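You operate a simulated robot arm through the tools that you are given. There is no shell and no other tool. Be economical: measure what you need, move in short steps, check, and stop when the job is done.

Carry out the task below with a simulated robot arm. There is one attempt and no reset: what you move stays moved.

## Task
Fetch the yellow spacer block and set it on the black cable coil on a card core.
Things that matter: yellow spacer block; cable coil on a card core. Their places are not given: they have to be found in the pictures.

Only the result counts: the job must be done as asked and must still hold three seconds after the hand-in. Knocking over, shifting, dropping, spilling or breaking anything else fails it.

## Robot
A 6-joint arm with a two-finger parallel gripper, fixed in place. Base frame: the origin is at the foot of the arm, x ahead of it, y to its left, z up; the work surface is at about z = 85. Lengths are in cm, angles in degrees, forces in N, time in s.
With the tool pointing down near the work surface it reaches from about 24 to 64 cm from the base axis. Its first joint turns from -66.0 to 66.0 degrees. Payload 2.7 kg.
The tool frame sits at the grasp point between the pads (the TCP): z along the fingers, y along the line on which they close. The tips reach 2.3 cm beyond it. The gripper opens to 9.4 cm. The fingers are 3.8 cm wide and 1 cm thick; the gripper's body (5.4 by 9.6 cm) begins 3.9 cm behind the TCP.
Orientation is that of the tool frame in the base frame, as a unit quaternion [x, y, z, w]. With the fingers straight down and closing along the base's y, the tool's x points along the base's -x, its y along +y and its z along -z.

## Interface
- The arm moves only by the tool play_rows. Its argument "series" is a list of rows, each an object of numbers (a shift or turn left out is 0, a gripper value left out holds the last): "x", "y", "z": the shift along the tool's x, y, z in units of 50 mm (1.0 is 50 mm); "twist": the turn about the tool's z in units of 8 degrees (1.0 is 8 degrees); "grip": the finger opening in cm, from 0 to 9.4. In form: [{"x": .., "y": .., "z": .., "twist": .., "grip": ..}, ...]. A call has 1 to 10 rows; each row shifts and turns the commanded pose from where the row before left it, along the tool's axes as they then stand. A call with a number of a shift or a turn outside -1 to 1 is refused whole. A row lasts 0.2 s, in which the tool goes at most 5 cm and 8.6 degrees; a call with a longer step from one row to the next is refused whole, and so is a gripper value outside its range. A pose out of reach is approached as far as the arm can. The call stops where the force on the tool passes 40 N (or 10 N more than at its start, if that is more) or the arm is blocked; 0.2 s more then pass. Each finger travels about 4.5 cm/s and halts on what it meets, pressing with about 32 N; the grip force reading is that of the motor and also rises with nothing between the fingers. The clock runs only during rows and for 0.2 s after the last one: add rows that do not move to give the fingers time. The reply holds the time, the measured pose of the TCP, the force on the tool along the base axes, the opening and the grip force, in the units named above and with some noise.
- Cameras (640 x 400 px; columns grow to the right, rows downward): "scene" is fixed at [8.66, -45.46, 138.77]; the picture's right is [0.58, -0.81, 0.00], its down [-0.59, -0.42, -0.69] and it looks along [0.56, 0.40, -0.73] (base axes); focal length 319 px, centre (320, 200). "wrist" rides on the gripper at [8.6, 1.6, -7.4] in the tool frame; the picture's right is [-0.18, 0.98, 0.00], its down [-0.58, -0.11, -0.81] and it looks along [-0.79, -0.15, 0.59] (tool axes); focal length 243 px, centre (320, 200).
- camera(camera): a new picture of that camera. No time passes.
- measure_at(camera, pixels): for up to 12 pixels [column, row] of the newest picture of that camera ("zoom" is the newest enlarged one), the place [x, y, z] in the base frame of the surface seen there, good to about 0.2 cm. No time passes.
- enlarge(camera, box): a new picture of the part [left, top, right, bottom] of that camera's present view, enlarged. No time passes.
- close_job(): hands the job in; it is judged then, once.

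Work in short steps. Measure before you move; look again where a grasp or a placing could have gone wrong, and mend it. You have 60 turns and 30 pictures in all, those below and enlarged ones among them. Open the gripper and draw the arm clear of the work before you hand the job in, unless the task says otherwise; then end with one line.

The tools are called after ">>>" as name(argument=value, ...) on one line, values as JSON. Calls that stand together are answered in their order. play_rows: Moves the arm, as the interface text tells. Its arguments: {"type":"object","properties":{"series":{"type":"array","items":{"type":"object","properties":{"x":{"type":"number"},"y":{"type":"number"},"z":{"type":"number"},"twist":{"type":"number"},"grip":{"type":"number"}}}}},"required":["series"]} The other tools are called the same way: camera (camera) takes a picture; measure_at (camera, pixels) gives the place of the surface under pixels of a picture; enlarge (camera, box) takes an enlarged picture of a part of a camera's view; close_job () hands the job in.

At the start:

```text
clock: 0.0
position: [31.46, -29.76, 114.48]
tcp_rot: [0.0, 1.0, -0.001, 0.0]
contact_force: [-0.2, -0.2, 0.1]
gripper_width: 9.41
grasp_force: 0.1
```

scene: 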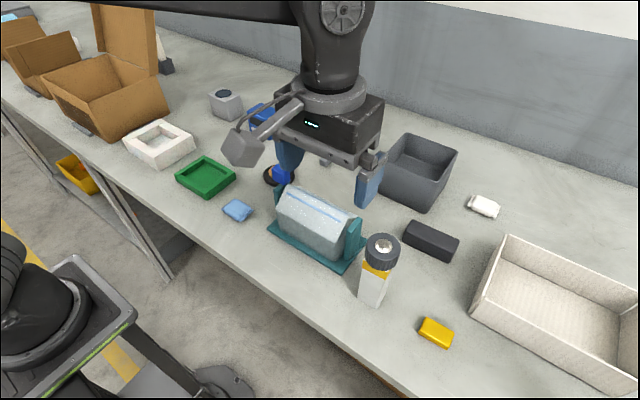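
wrist: 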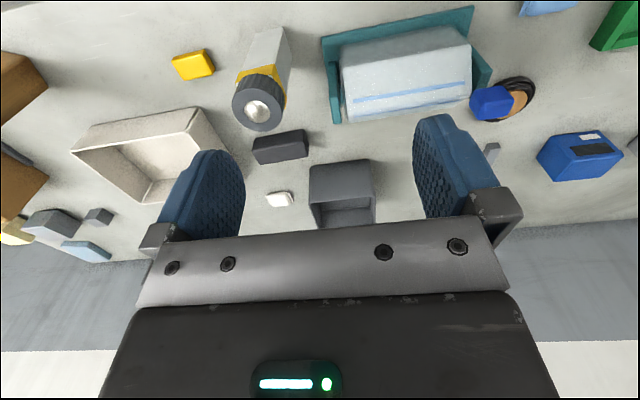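

The yellow block shows at scene (436,333); a black ring with a brown core is around scene (277,175), with something blue by it. I enlarge to check both.

>>> enlarge(camera="scene", box=[220, 130, 380, 230])

>>> enlarge(camera="wrist", box=[430, 50, 590, 150])

>>> measure_at(camera="scene", pixels=[[425, 320], [453, 332], [447, 347], [420, 334], [437, 330], [400, 340], [382, 245], [430, 240]])

>>> measure_at(camera="wrist", pixels=[[492, 100], [515, 100], [531, 90], [520, 80], [512, 112], [490, 120], [178, 62], [210, 58], [210, 75], [178, 75], [260, 95], [570, 150]])

```text
4.00 times, centred on (300, 180) of scene
```

zoom: 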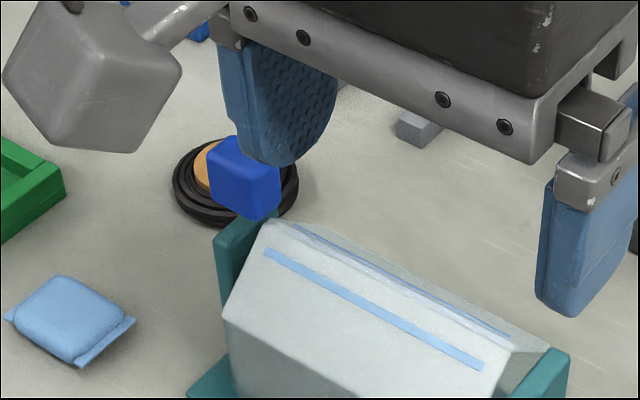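

```text
4.00 times, centred on (510, 100) of wrist
```

zoom: 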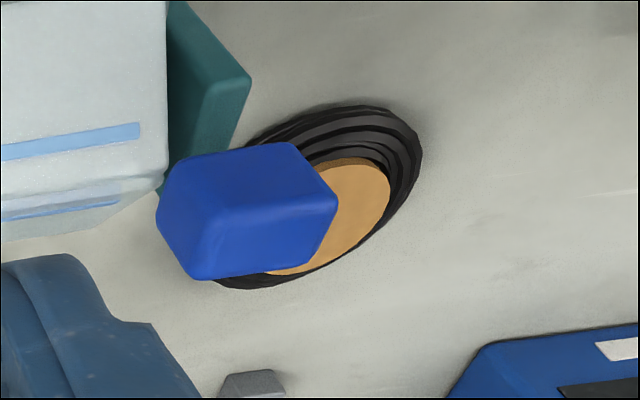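

```text
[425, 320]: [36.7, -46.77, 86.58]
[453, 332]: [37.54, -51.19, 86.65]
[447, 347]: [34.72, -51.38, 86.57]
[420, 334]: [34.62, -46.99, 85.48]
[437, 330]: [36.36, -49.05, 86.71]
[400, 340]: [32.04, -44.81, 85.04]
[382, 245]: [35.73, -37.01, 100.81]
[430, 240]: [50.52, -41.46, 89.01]
```

```text
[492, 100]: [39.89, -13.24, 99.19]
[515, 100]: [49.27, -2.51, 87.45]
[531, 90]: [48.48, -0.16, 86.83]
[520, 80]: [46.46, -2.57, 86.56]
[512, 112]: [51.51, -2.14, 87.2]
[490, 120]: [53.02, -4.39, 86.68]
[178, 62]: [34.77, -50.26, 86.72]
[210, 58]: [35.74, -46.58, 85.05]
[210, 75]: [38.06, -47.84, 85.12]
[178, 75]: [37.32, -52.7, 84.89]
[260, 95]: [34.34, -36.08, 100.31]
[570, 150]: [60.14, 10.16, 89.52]
```

The blue thing measured at z≈99, well above the coil. I measure it and the coil from the scene camera to find out what it is.

>>> measure_at(camera="scene", pixels=[[280, 170], [277, 178], [286, 180], [270, 173], [265, 176], [293, 178], [275, 185], [283, 167], [310, 200], [340, 220], [284, 190], [354, 240]])

>>> measure_at(camera="wrist", pixels=[[475, 92], [500, 88], [510, 100], [480, 117], [478, 105], [480, 75], [465, 40], [345, 110], [400, 60], [330, 60], [455, 125], [523, 108]])

```text
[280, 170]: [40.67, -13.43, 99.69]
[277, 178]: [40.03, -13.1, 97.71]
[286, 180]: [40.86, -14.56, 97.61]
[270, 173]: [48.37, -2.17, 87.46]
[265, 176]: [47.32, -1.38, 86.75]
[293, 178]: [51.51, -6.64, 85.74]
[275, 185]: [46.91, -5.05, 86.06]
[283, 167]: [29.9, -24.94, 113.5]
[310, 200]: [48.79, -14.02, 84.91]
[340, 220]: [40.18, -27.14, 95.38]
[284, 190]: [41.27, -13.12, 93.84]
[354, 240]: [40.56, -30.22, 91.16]
```

```text
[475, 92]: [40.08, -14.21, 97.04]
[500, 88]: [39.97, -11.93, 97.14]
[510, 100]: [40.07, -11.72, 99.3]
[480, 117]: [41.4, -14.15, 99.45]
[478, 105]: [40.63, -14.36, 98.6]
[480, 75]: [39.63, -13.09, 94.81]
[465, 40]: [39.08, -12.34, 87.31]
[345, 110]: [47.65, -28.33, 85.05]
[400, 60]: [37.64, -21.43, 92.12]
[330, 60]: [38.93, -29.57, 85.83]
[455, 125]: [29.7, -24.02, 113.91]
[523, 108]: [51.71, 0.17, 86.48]
```

The blue cube stands on the teal stand's post at about (40.5,-13,97), so I need to stay clear of it; the coil is free behind it. I move high above the yellow block (about (36,-49)) while I enlarge it for its orientation.

>>> enlarge(camera="scene", box=[396, 308, 476, 358])

>>> play_rows(series=[{"x": -0.2, "y": -0.8}, {"x": -0.2, "y": -0.8}, {"x": -0.2, "y": -0.8}, {"x": -0.2, "y": -0.8}, {"x": -0.1, "y": -0.67}, {}, {}])

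>>> camera(camera="wrist")

```text
8.00 times, centred on (436, 333) of scene
```

zoom: 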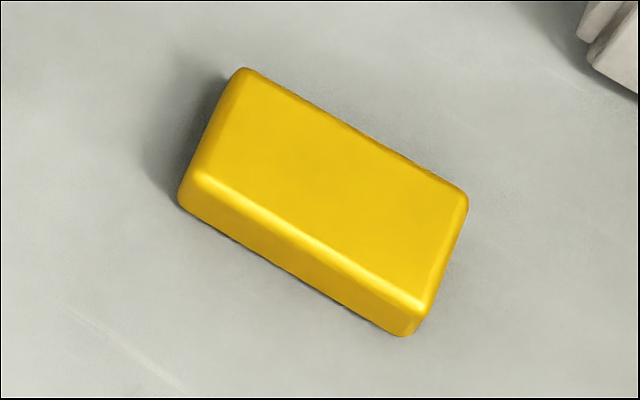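

```text
clock: 1.6
position: [34.95, -47.32, 113.92]
tcp_rot: [0.0, 1.0, 0.0, 0.0]
contact_force: [-0.4, -0.1, 1.2]
gripper_width: 9.41
grasp_force: 0.1
out of reach, approached as far as the arm can: row 5
```

```text
24 pictures are left
```

wrist: 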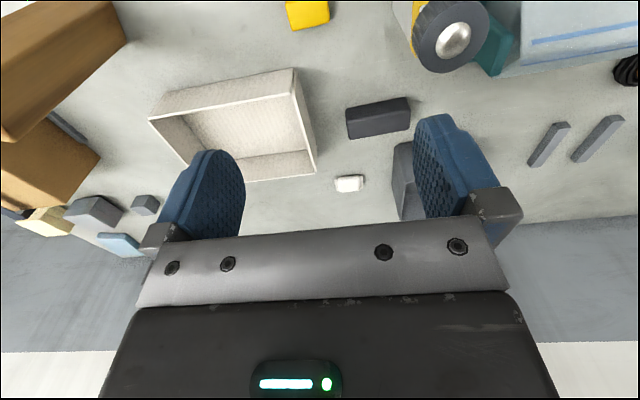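

The reach limits the arm at this height, but it is enough lower down. I measure the block's corners on the enlarged picture.

>>> measure_at(camera="zoom", pixels=[[246, 76], [460, 198], [424, 302], [203, 178], [330, 190], [190, 205], [402, 332]])

>>> measure_at(camera="wrist", pixels=[[308, 15], [160, 115], [293, 75], [315, 170], [440, 40], [450, 70]])

```text
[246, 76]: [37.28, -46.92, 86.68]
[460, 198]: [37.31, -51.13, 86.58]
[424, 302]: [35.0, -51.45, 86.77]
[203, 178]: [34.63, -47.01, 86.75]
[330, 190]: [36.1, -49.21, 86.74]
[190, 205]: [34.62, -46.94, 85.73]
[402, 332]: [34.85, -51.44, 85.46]
```

```text
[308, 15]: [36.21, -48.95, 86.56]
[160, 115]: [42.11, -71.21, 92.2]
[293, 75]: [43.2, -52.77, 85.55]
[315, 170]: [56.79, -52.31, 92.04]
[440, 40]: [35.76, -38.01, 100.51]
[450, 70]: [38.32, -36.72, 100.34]
```

The block is axis-aligned, about 2.5 × 4.4 cm, centred at (36.05,-49.15) with its top at 86.7. I descend part way and read the pose.

>>> play_rows(series=[{"z": 0.8}, {"z": 0.8}, {"z": 0.8}, {"z": 0.8}, {}, {}])

```text
clock: 3.0
position: [35.04, -47.27, 97.91]
tcp_rot: [0.0, 1.0, -0.001, 0.0]
contact_force: [-1.1, 0.8, 0.3]
gripper_width: 9.4
grasp_force: 0.1
```

The pose is (35.04,-47.27,97.91), so the command was clipped. I correct sideways and lower a bit.

>>> play_rows(series=[{"z": 0.8}, {"x": -0.2, "y": -0.376, "z": 0.2}, {}, {}])

```text
clock: 4.0
position: [36.25, -48.95, 92.83]
tcp_rot: [0.0, 1.0, -0.001, 0.0]
contact_force: [0.2, -0.1, -0.9]
gripper_width: 9.4
grasp_force: 0.1
```

Above the block at z 92.8; I descend to about z 87.7 (tips just above the surface).

>>> play_rows(series=[{"z": 0.5, "x": 0.02, "y": -0.03}, {"z": 0.4}, {"z": 0.11}, {}, {}])

>>> enlarge(camera="scene", box=[356, 258, 516, 358])

```text
clock: 5.2
position: [36.18, -49.13, 87.91]
tcp_rot: [0.0, 1.0, 0.0, 0.0]
contact_force: [0.1, 0.4, 0.3]
gripper_width: 9.4
grasp_force: 0.0
```

```text
4.00 times, centred on (436, 308) of scene
```

zoom: 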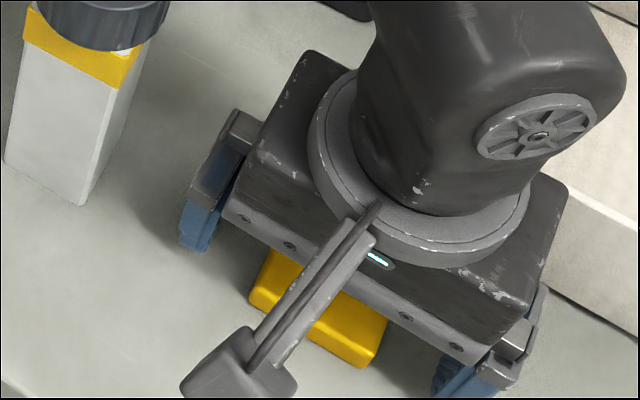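

The block lies between the fingers; z 87.9 puts the tips at 85.6. I go down 0.2 cm and close.

>>> play_rows(series=[{"z": 0.05}, {"grip": 3.5}, {}, {}, {}, {}, {}, {}])

```text
clock: 7.0
position: [36.16, -49.05, 87.67]
tcp_rot: [0.0, 1.0, 0.001, 0.001]
contact_force: [-0.1, 0.4, 0.6]
gripper_width: 4.91
grasp_force: 32.4
```

Gripped at 4.91 cm with 32 N. I lift, shifting back to the (35,-47) column that is reachable at height.

>>> play_rows(series=[{"z": -0.3}, {"z": -0.6}, {"z": -0.5, "x": 0.22, "y": 0.38}, {"z": -0.7}, {"z": -0.7}, {"z": -0.7}, {"z": -0.7}, {"z": -0.6}, {}, {}])

>>> camera(camera="scene")

```text
clock: 9.2
position: [35.02, -47.29, 111.72]
tcp_rot: [0.0, 1.0, -0.001, 0.0]
contact_force: [-0.4, 0.2, 0.1]
gripper_width: 4.87
grasp_force: 31.9
```

```text
22 pictures are left
```

scene: 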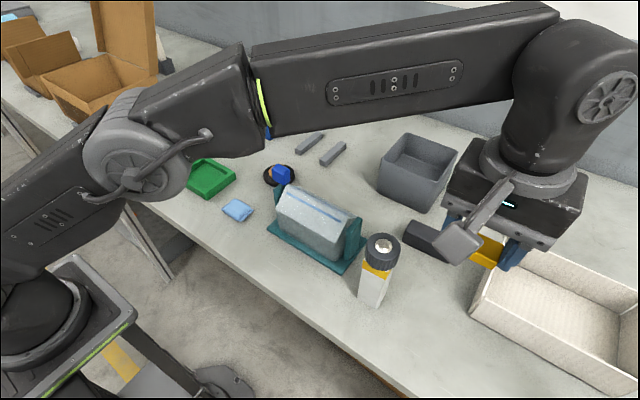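

The block is held. The coil is now seen without the finger in front; I enlarge and measure it.

>>> enlarge(camera="scene", box=[239, 150, 319, 200])

```text
8.00 times, centred on (279, 175) of scene
```

zoom: 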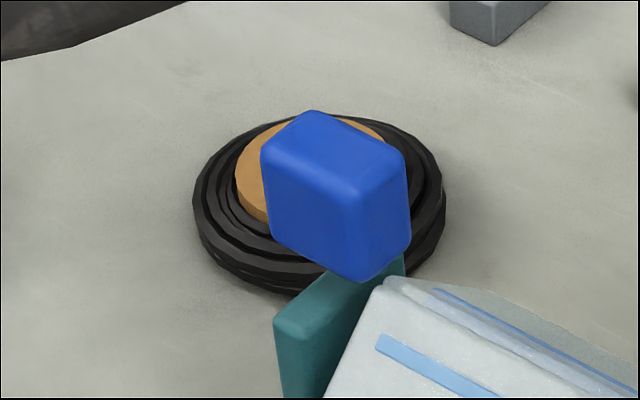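

>>> measure_at(camera="zoom", pixels=[[197, 200], [441, 195], [285, 118], [290, 280], [245, 160], [375, 126], [255, 205], [425, 180], [270, 122], [230, 190], [330, 145], [345, 270]])

```text
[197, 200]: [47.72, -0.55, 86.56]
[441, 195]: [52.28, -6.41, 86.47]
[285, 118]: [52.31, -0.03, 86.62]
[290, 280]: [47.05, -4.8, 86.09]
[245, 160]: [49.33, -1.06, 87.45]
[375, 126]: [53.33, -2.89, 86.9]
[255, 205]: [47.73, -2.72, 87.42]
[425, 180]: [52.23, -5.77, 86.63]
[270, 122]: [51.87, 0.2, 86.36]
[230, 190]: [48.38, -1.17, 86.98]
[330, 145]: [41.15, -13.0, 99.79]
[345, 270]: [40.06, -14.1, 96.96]
```

Coil centre comes out at about (50.1,-3.2), outer radius ~3.9, core top at z≈87.45. I carry the block there at z≈112, well above everything.

>>> play_rows(series=[{"x": -0.3, "y": 0.85}, {"x": -0.3, "y": 0.9}, {"x": -0.3, "y": 0.9}, {"x": -0.3, "y": 0.9}, {"x": -0.3, "y": 0.9}, {"x": -0.3, "y": 0.9}, {"x": -0.3, "y": 0.9}, {"x": -0.3, "y": 0.9}, {"x": -0.3, "y": 0.9}, {"x": -0.3, "y": 0.77}])

>>> camera(camera="wrist")

>>> camera(camera="scene")

```text
clock: 11.4
position: [50.14, -3.3, 111.79]
tcp_rot: [0.001, 1.0, -0.001, 0.0]
contact_force: [-0.8, -0.6, -0.5]
gripper_width: 4.87
grasp_force: 31.7
```

```text
20 pictures are left
```

wrist: 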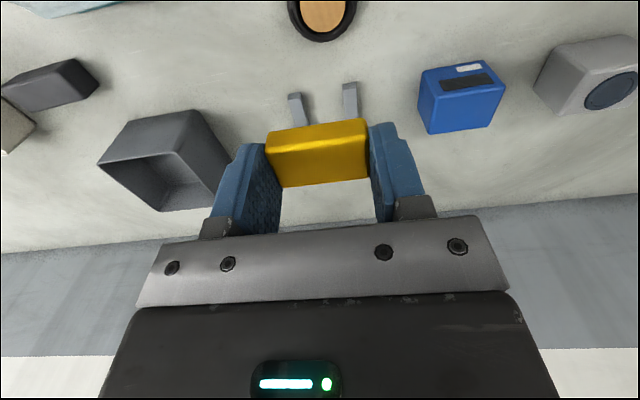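

```text
19 pictures are left
```

scene: 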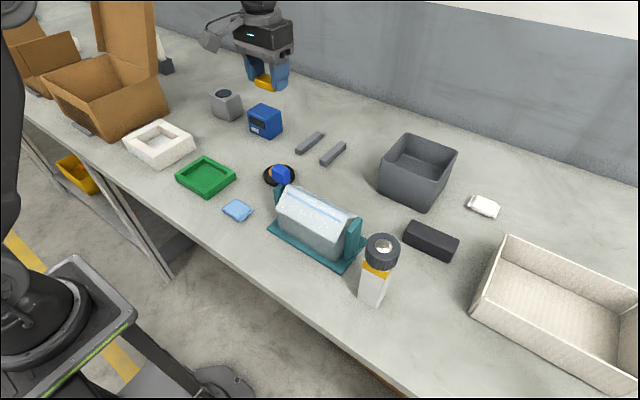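

The block is held squarely. The coil is at wrist (322,10); I measure its edges to refine.

>>> measure_at(camera="wrist", pixels=[[291, 10], [353, 10], [321, 40], [301, 10], [344, 10], [321, 28], [321, 5], [301, 2], [344, 2], [291, 2], [353, 2], [320, 128]])

```text
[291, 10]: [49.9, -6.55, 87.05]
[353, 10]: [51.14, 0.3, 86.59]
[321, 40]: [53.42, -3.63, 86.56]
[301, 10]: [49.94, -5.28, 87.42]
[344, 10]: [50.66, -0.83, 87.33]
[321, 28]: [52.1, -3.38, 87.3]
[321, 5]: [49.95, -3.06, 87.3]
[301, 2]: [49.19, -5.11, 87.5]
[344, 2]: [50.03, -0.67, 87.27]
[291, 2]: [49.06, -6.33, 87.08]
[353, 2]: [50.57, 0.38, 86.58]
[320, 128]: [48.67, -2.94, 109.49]
```

Centre confirmed at about (50.0,-3.05). I trim y by +0.2 and descend to z≈92.

>>> play_rows(series=[{"z": 0.7, "y": 0.04, "x": 0.02}, {"z": 0.7}, {"z": 0.7}, {"z": 0.7}, {"z": 0.6}, {"z": 0.4}, {"z": 0.16}, {}, {}])

>>> enlarge(camera="scene", box=[200, 100, 360, 200])

>>> camera(camera="wrist")

```text
clock: 13.4
position: [49.94, -3.09, 91.93]
tcp_rot: [0.0, 1.0, -0.001, 0.001]
contact_force: [0.1, 0.1, -0.3]
gripper_width: 4.91
grasp_force: 31.7
```

```text
4.00 times, centred on (280, 150) of scene
```

zoom: 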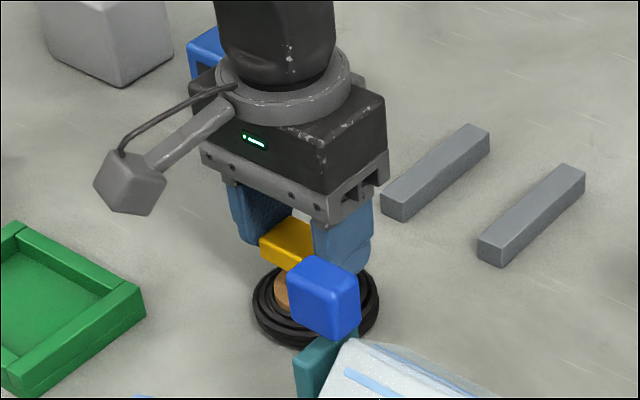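

```text
17 pictures are left
```

wrist: 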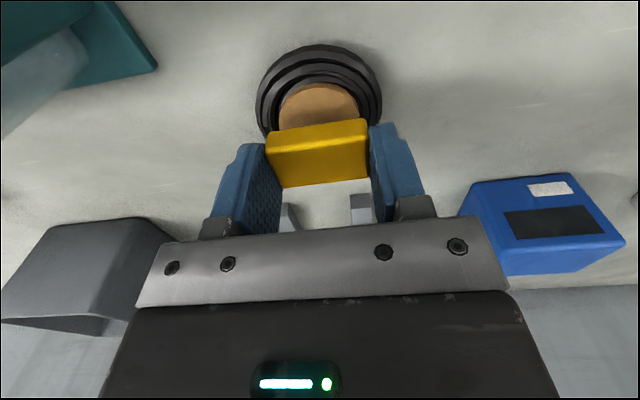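

The block is centred over the core. I lower gently to z≈90.2, where contact is expected.

>>> play_rows(series=[{"z": 0.15}, {"z": 0.1}, {"z": 0.06}, {"z": 0.03}, {}, {}])

```text
clock: 14.8
position: [49.86, -2.98, 90.29]
tcp_rot: [0.0, 1.0, 0.0, 0.002]
contact_force: [-8.2, -0.7, 19.3]
gripper_width: 4.92
grasp_force: 32.4
```

Contact at z 90.29 (19 N up). I ease off 0.1 cm and open slowly to 6.5 cm.

>>> play_rows(series=[{"z": -0.02}, {}, {"grip": 5.3}, {}, {"grip": 6.5}, {}, {}, {}])

>>> camera(camera="wrist")

```text
clock: 16.6
position: [49.91, -2.92, 90.17]
tcp_rot: [0.0, 1.0, 0.0, 0.001]
contact_force: [-0.7, -0.7, -0.9]
gripper_width: 6.5
grasp_force: 0.1
```

```text
16 pictures are left
```

wrist: 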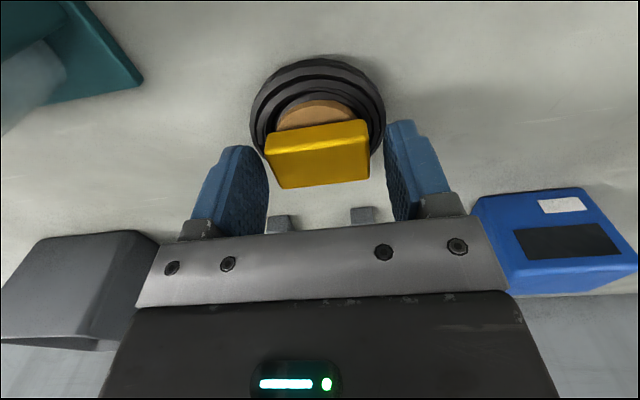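

The block is released and rests on the core. I rise straight up to about z 112, then look.

>>> play_rows(series=[{"z": -0.2}, {"z": -0.5}, {"z": -0.7}, {"z": -0.7}, {"z": -0.7}, {"z": -0.7}, {"z": -0.7}, {}, {}])

>>> enlarge(camera="scene", box=[200, 130, 360, 230])

>>> camera(camera="wrist")

```text
clock: 18.6
position: [49.65, -3.06, 111.37]
tcp_rot: [0.0, 1.0, -0.001, 0.001]
contact_force: [-0.1, -0.4, 0.6]
gripper_width: 6.51
grasp_force: 0.1
```

```text
4.00 times, centred on (280, 180) of scene
```

zoom: 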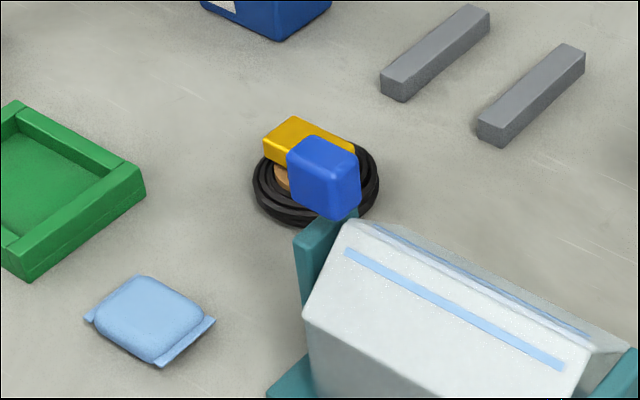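

```text
14 pictures are left
```

wrist: 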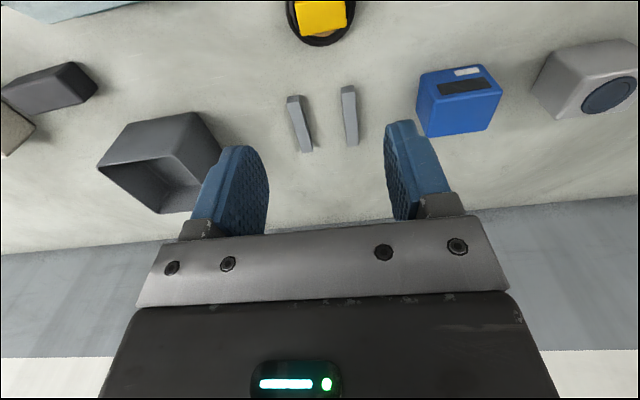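

The block sits on the coil; I measure its top for level and centring.

>>> measure_at(camera="wrist", pixels=[[301, 5], [340, 5], [305, 24], [340, 20], [322, 12], [325, 38], [292, 10], [353, 10]])

>>> measure_at(camera="zoom", pixels=[[294, 122], [270, 141], [285, 148], [345, 144], [283, 180]])

```text
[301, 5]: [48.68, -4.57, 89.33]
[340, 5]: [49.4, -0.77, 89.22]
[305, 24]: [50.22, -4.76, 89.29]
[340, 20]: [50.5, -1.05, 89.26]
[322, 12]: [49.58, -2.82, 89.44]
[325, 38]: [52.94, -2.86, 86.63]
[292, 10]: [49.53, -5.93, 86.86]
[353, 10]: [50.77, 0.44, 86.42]
```

```text
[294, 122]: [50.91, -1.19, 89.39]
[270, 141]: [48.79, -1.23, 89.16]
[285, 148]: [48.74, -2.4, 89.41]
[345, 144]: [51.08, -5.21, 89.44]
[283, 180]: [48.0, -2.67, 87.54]
```

The top is level at z≈89.3 and centred near (49.8,-3.0) on the core; the arm is clear and nothing else has shifted. I hand in.

>>> close_job()

```text
The job is handed in.
```

The yellow spacer block is sitting level and centred on the core of the black cable coil. The gripper is open, the arm is clear, and nothing else was seen to move. The job is handed in.
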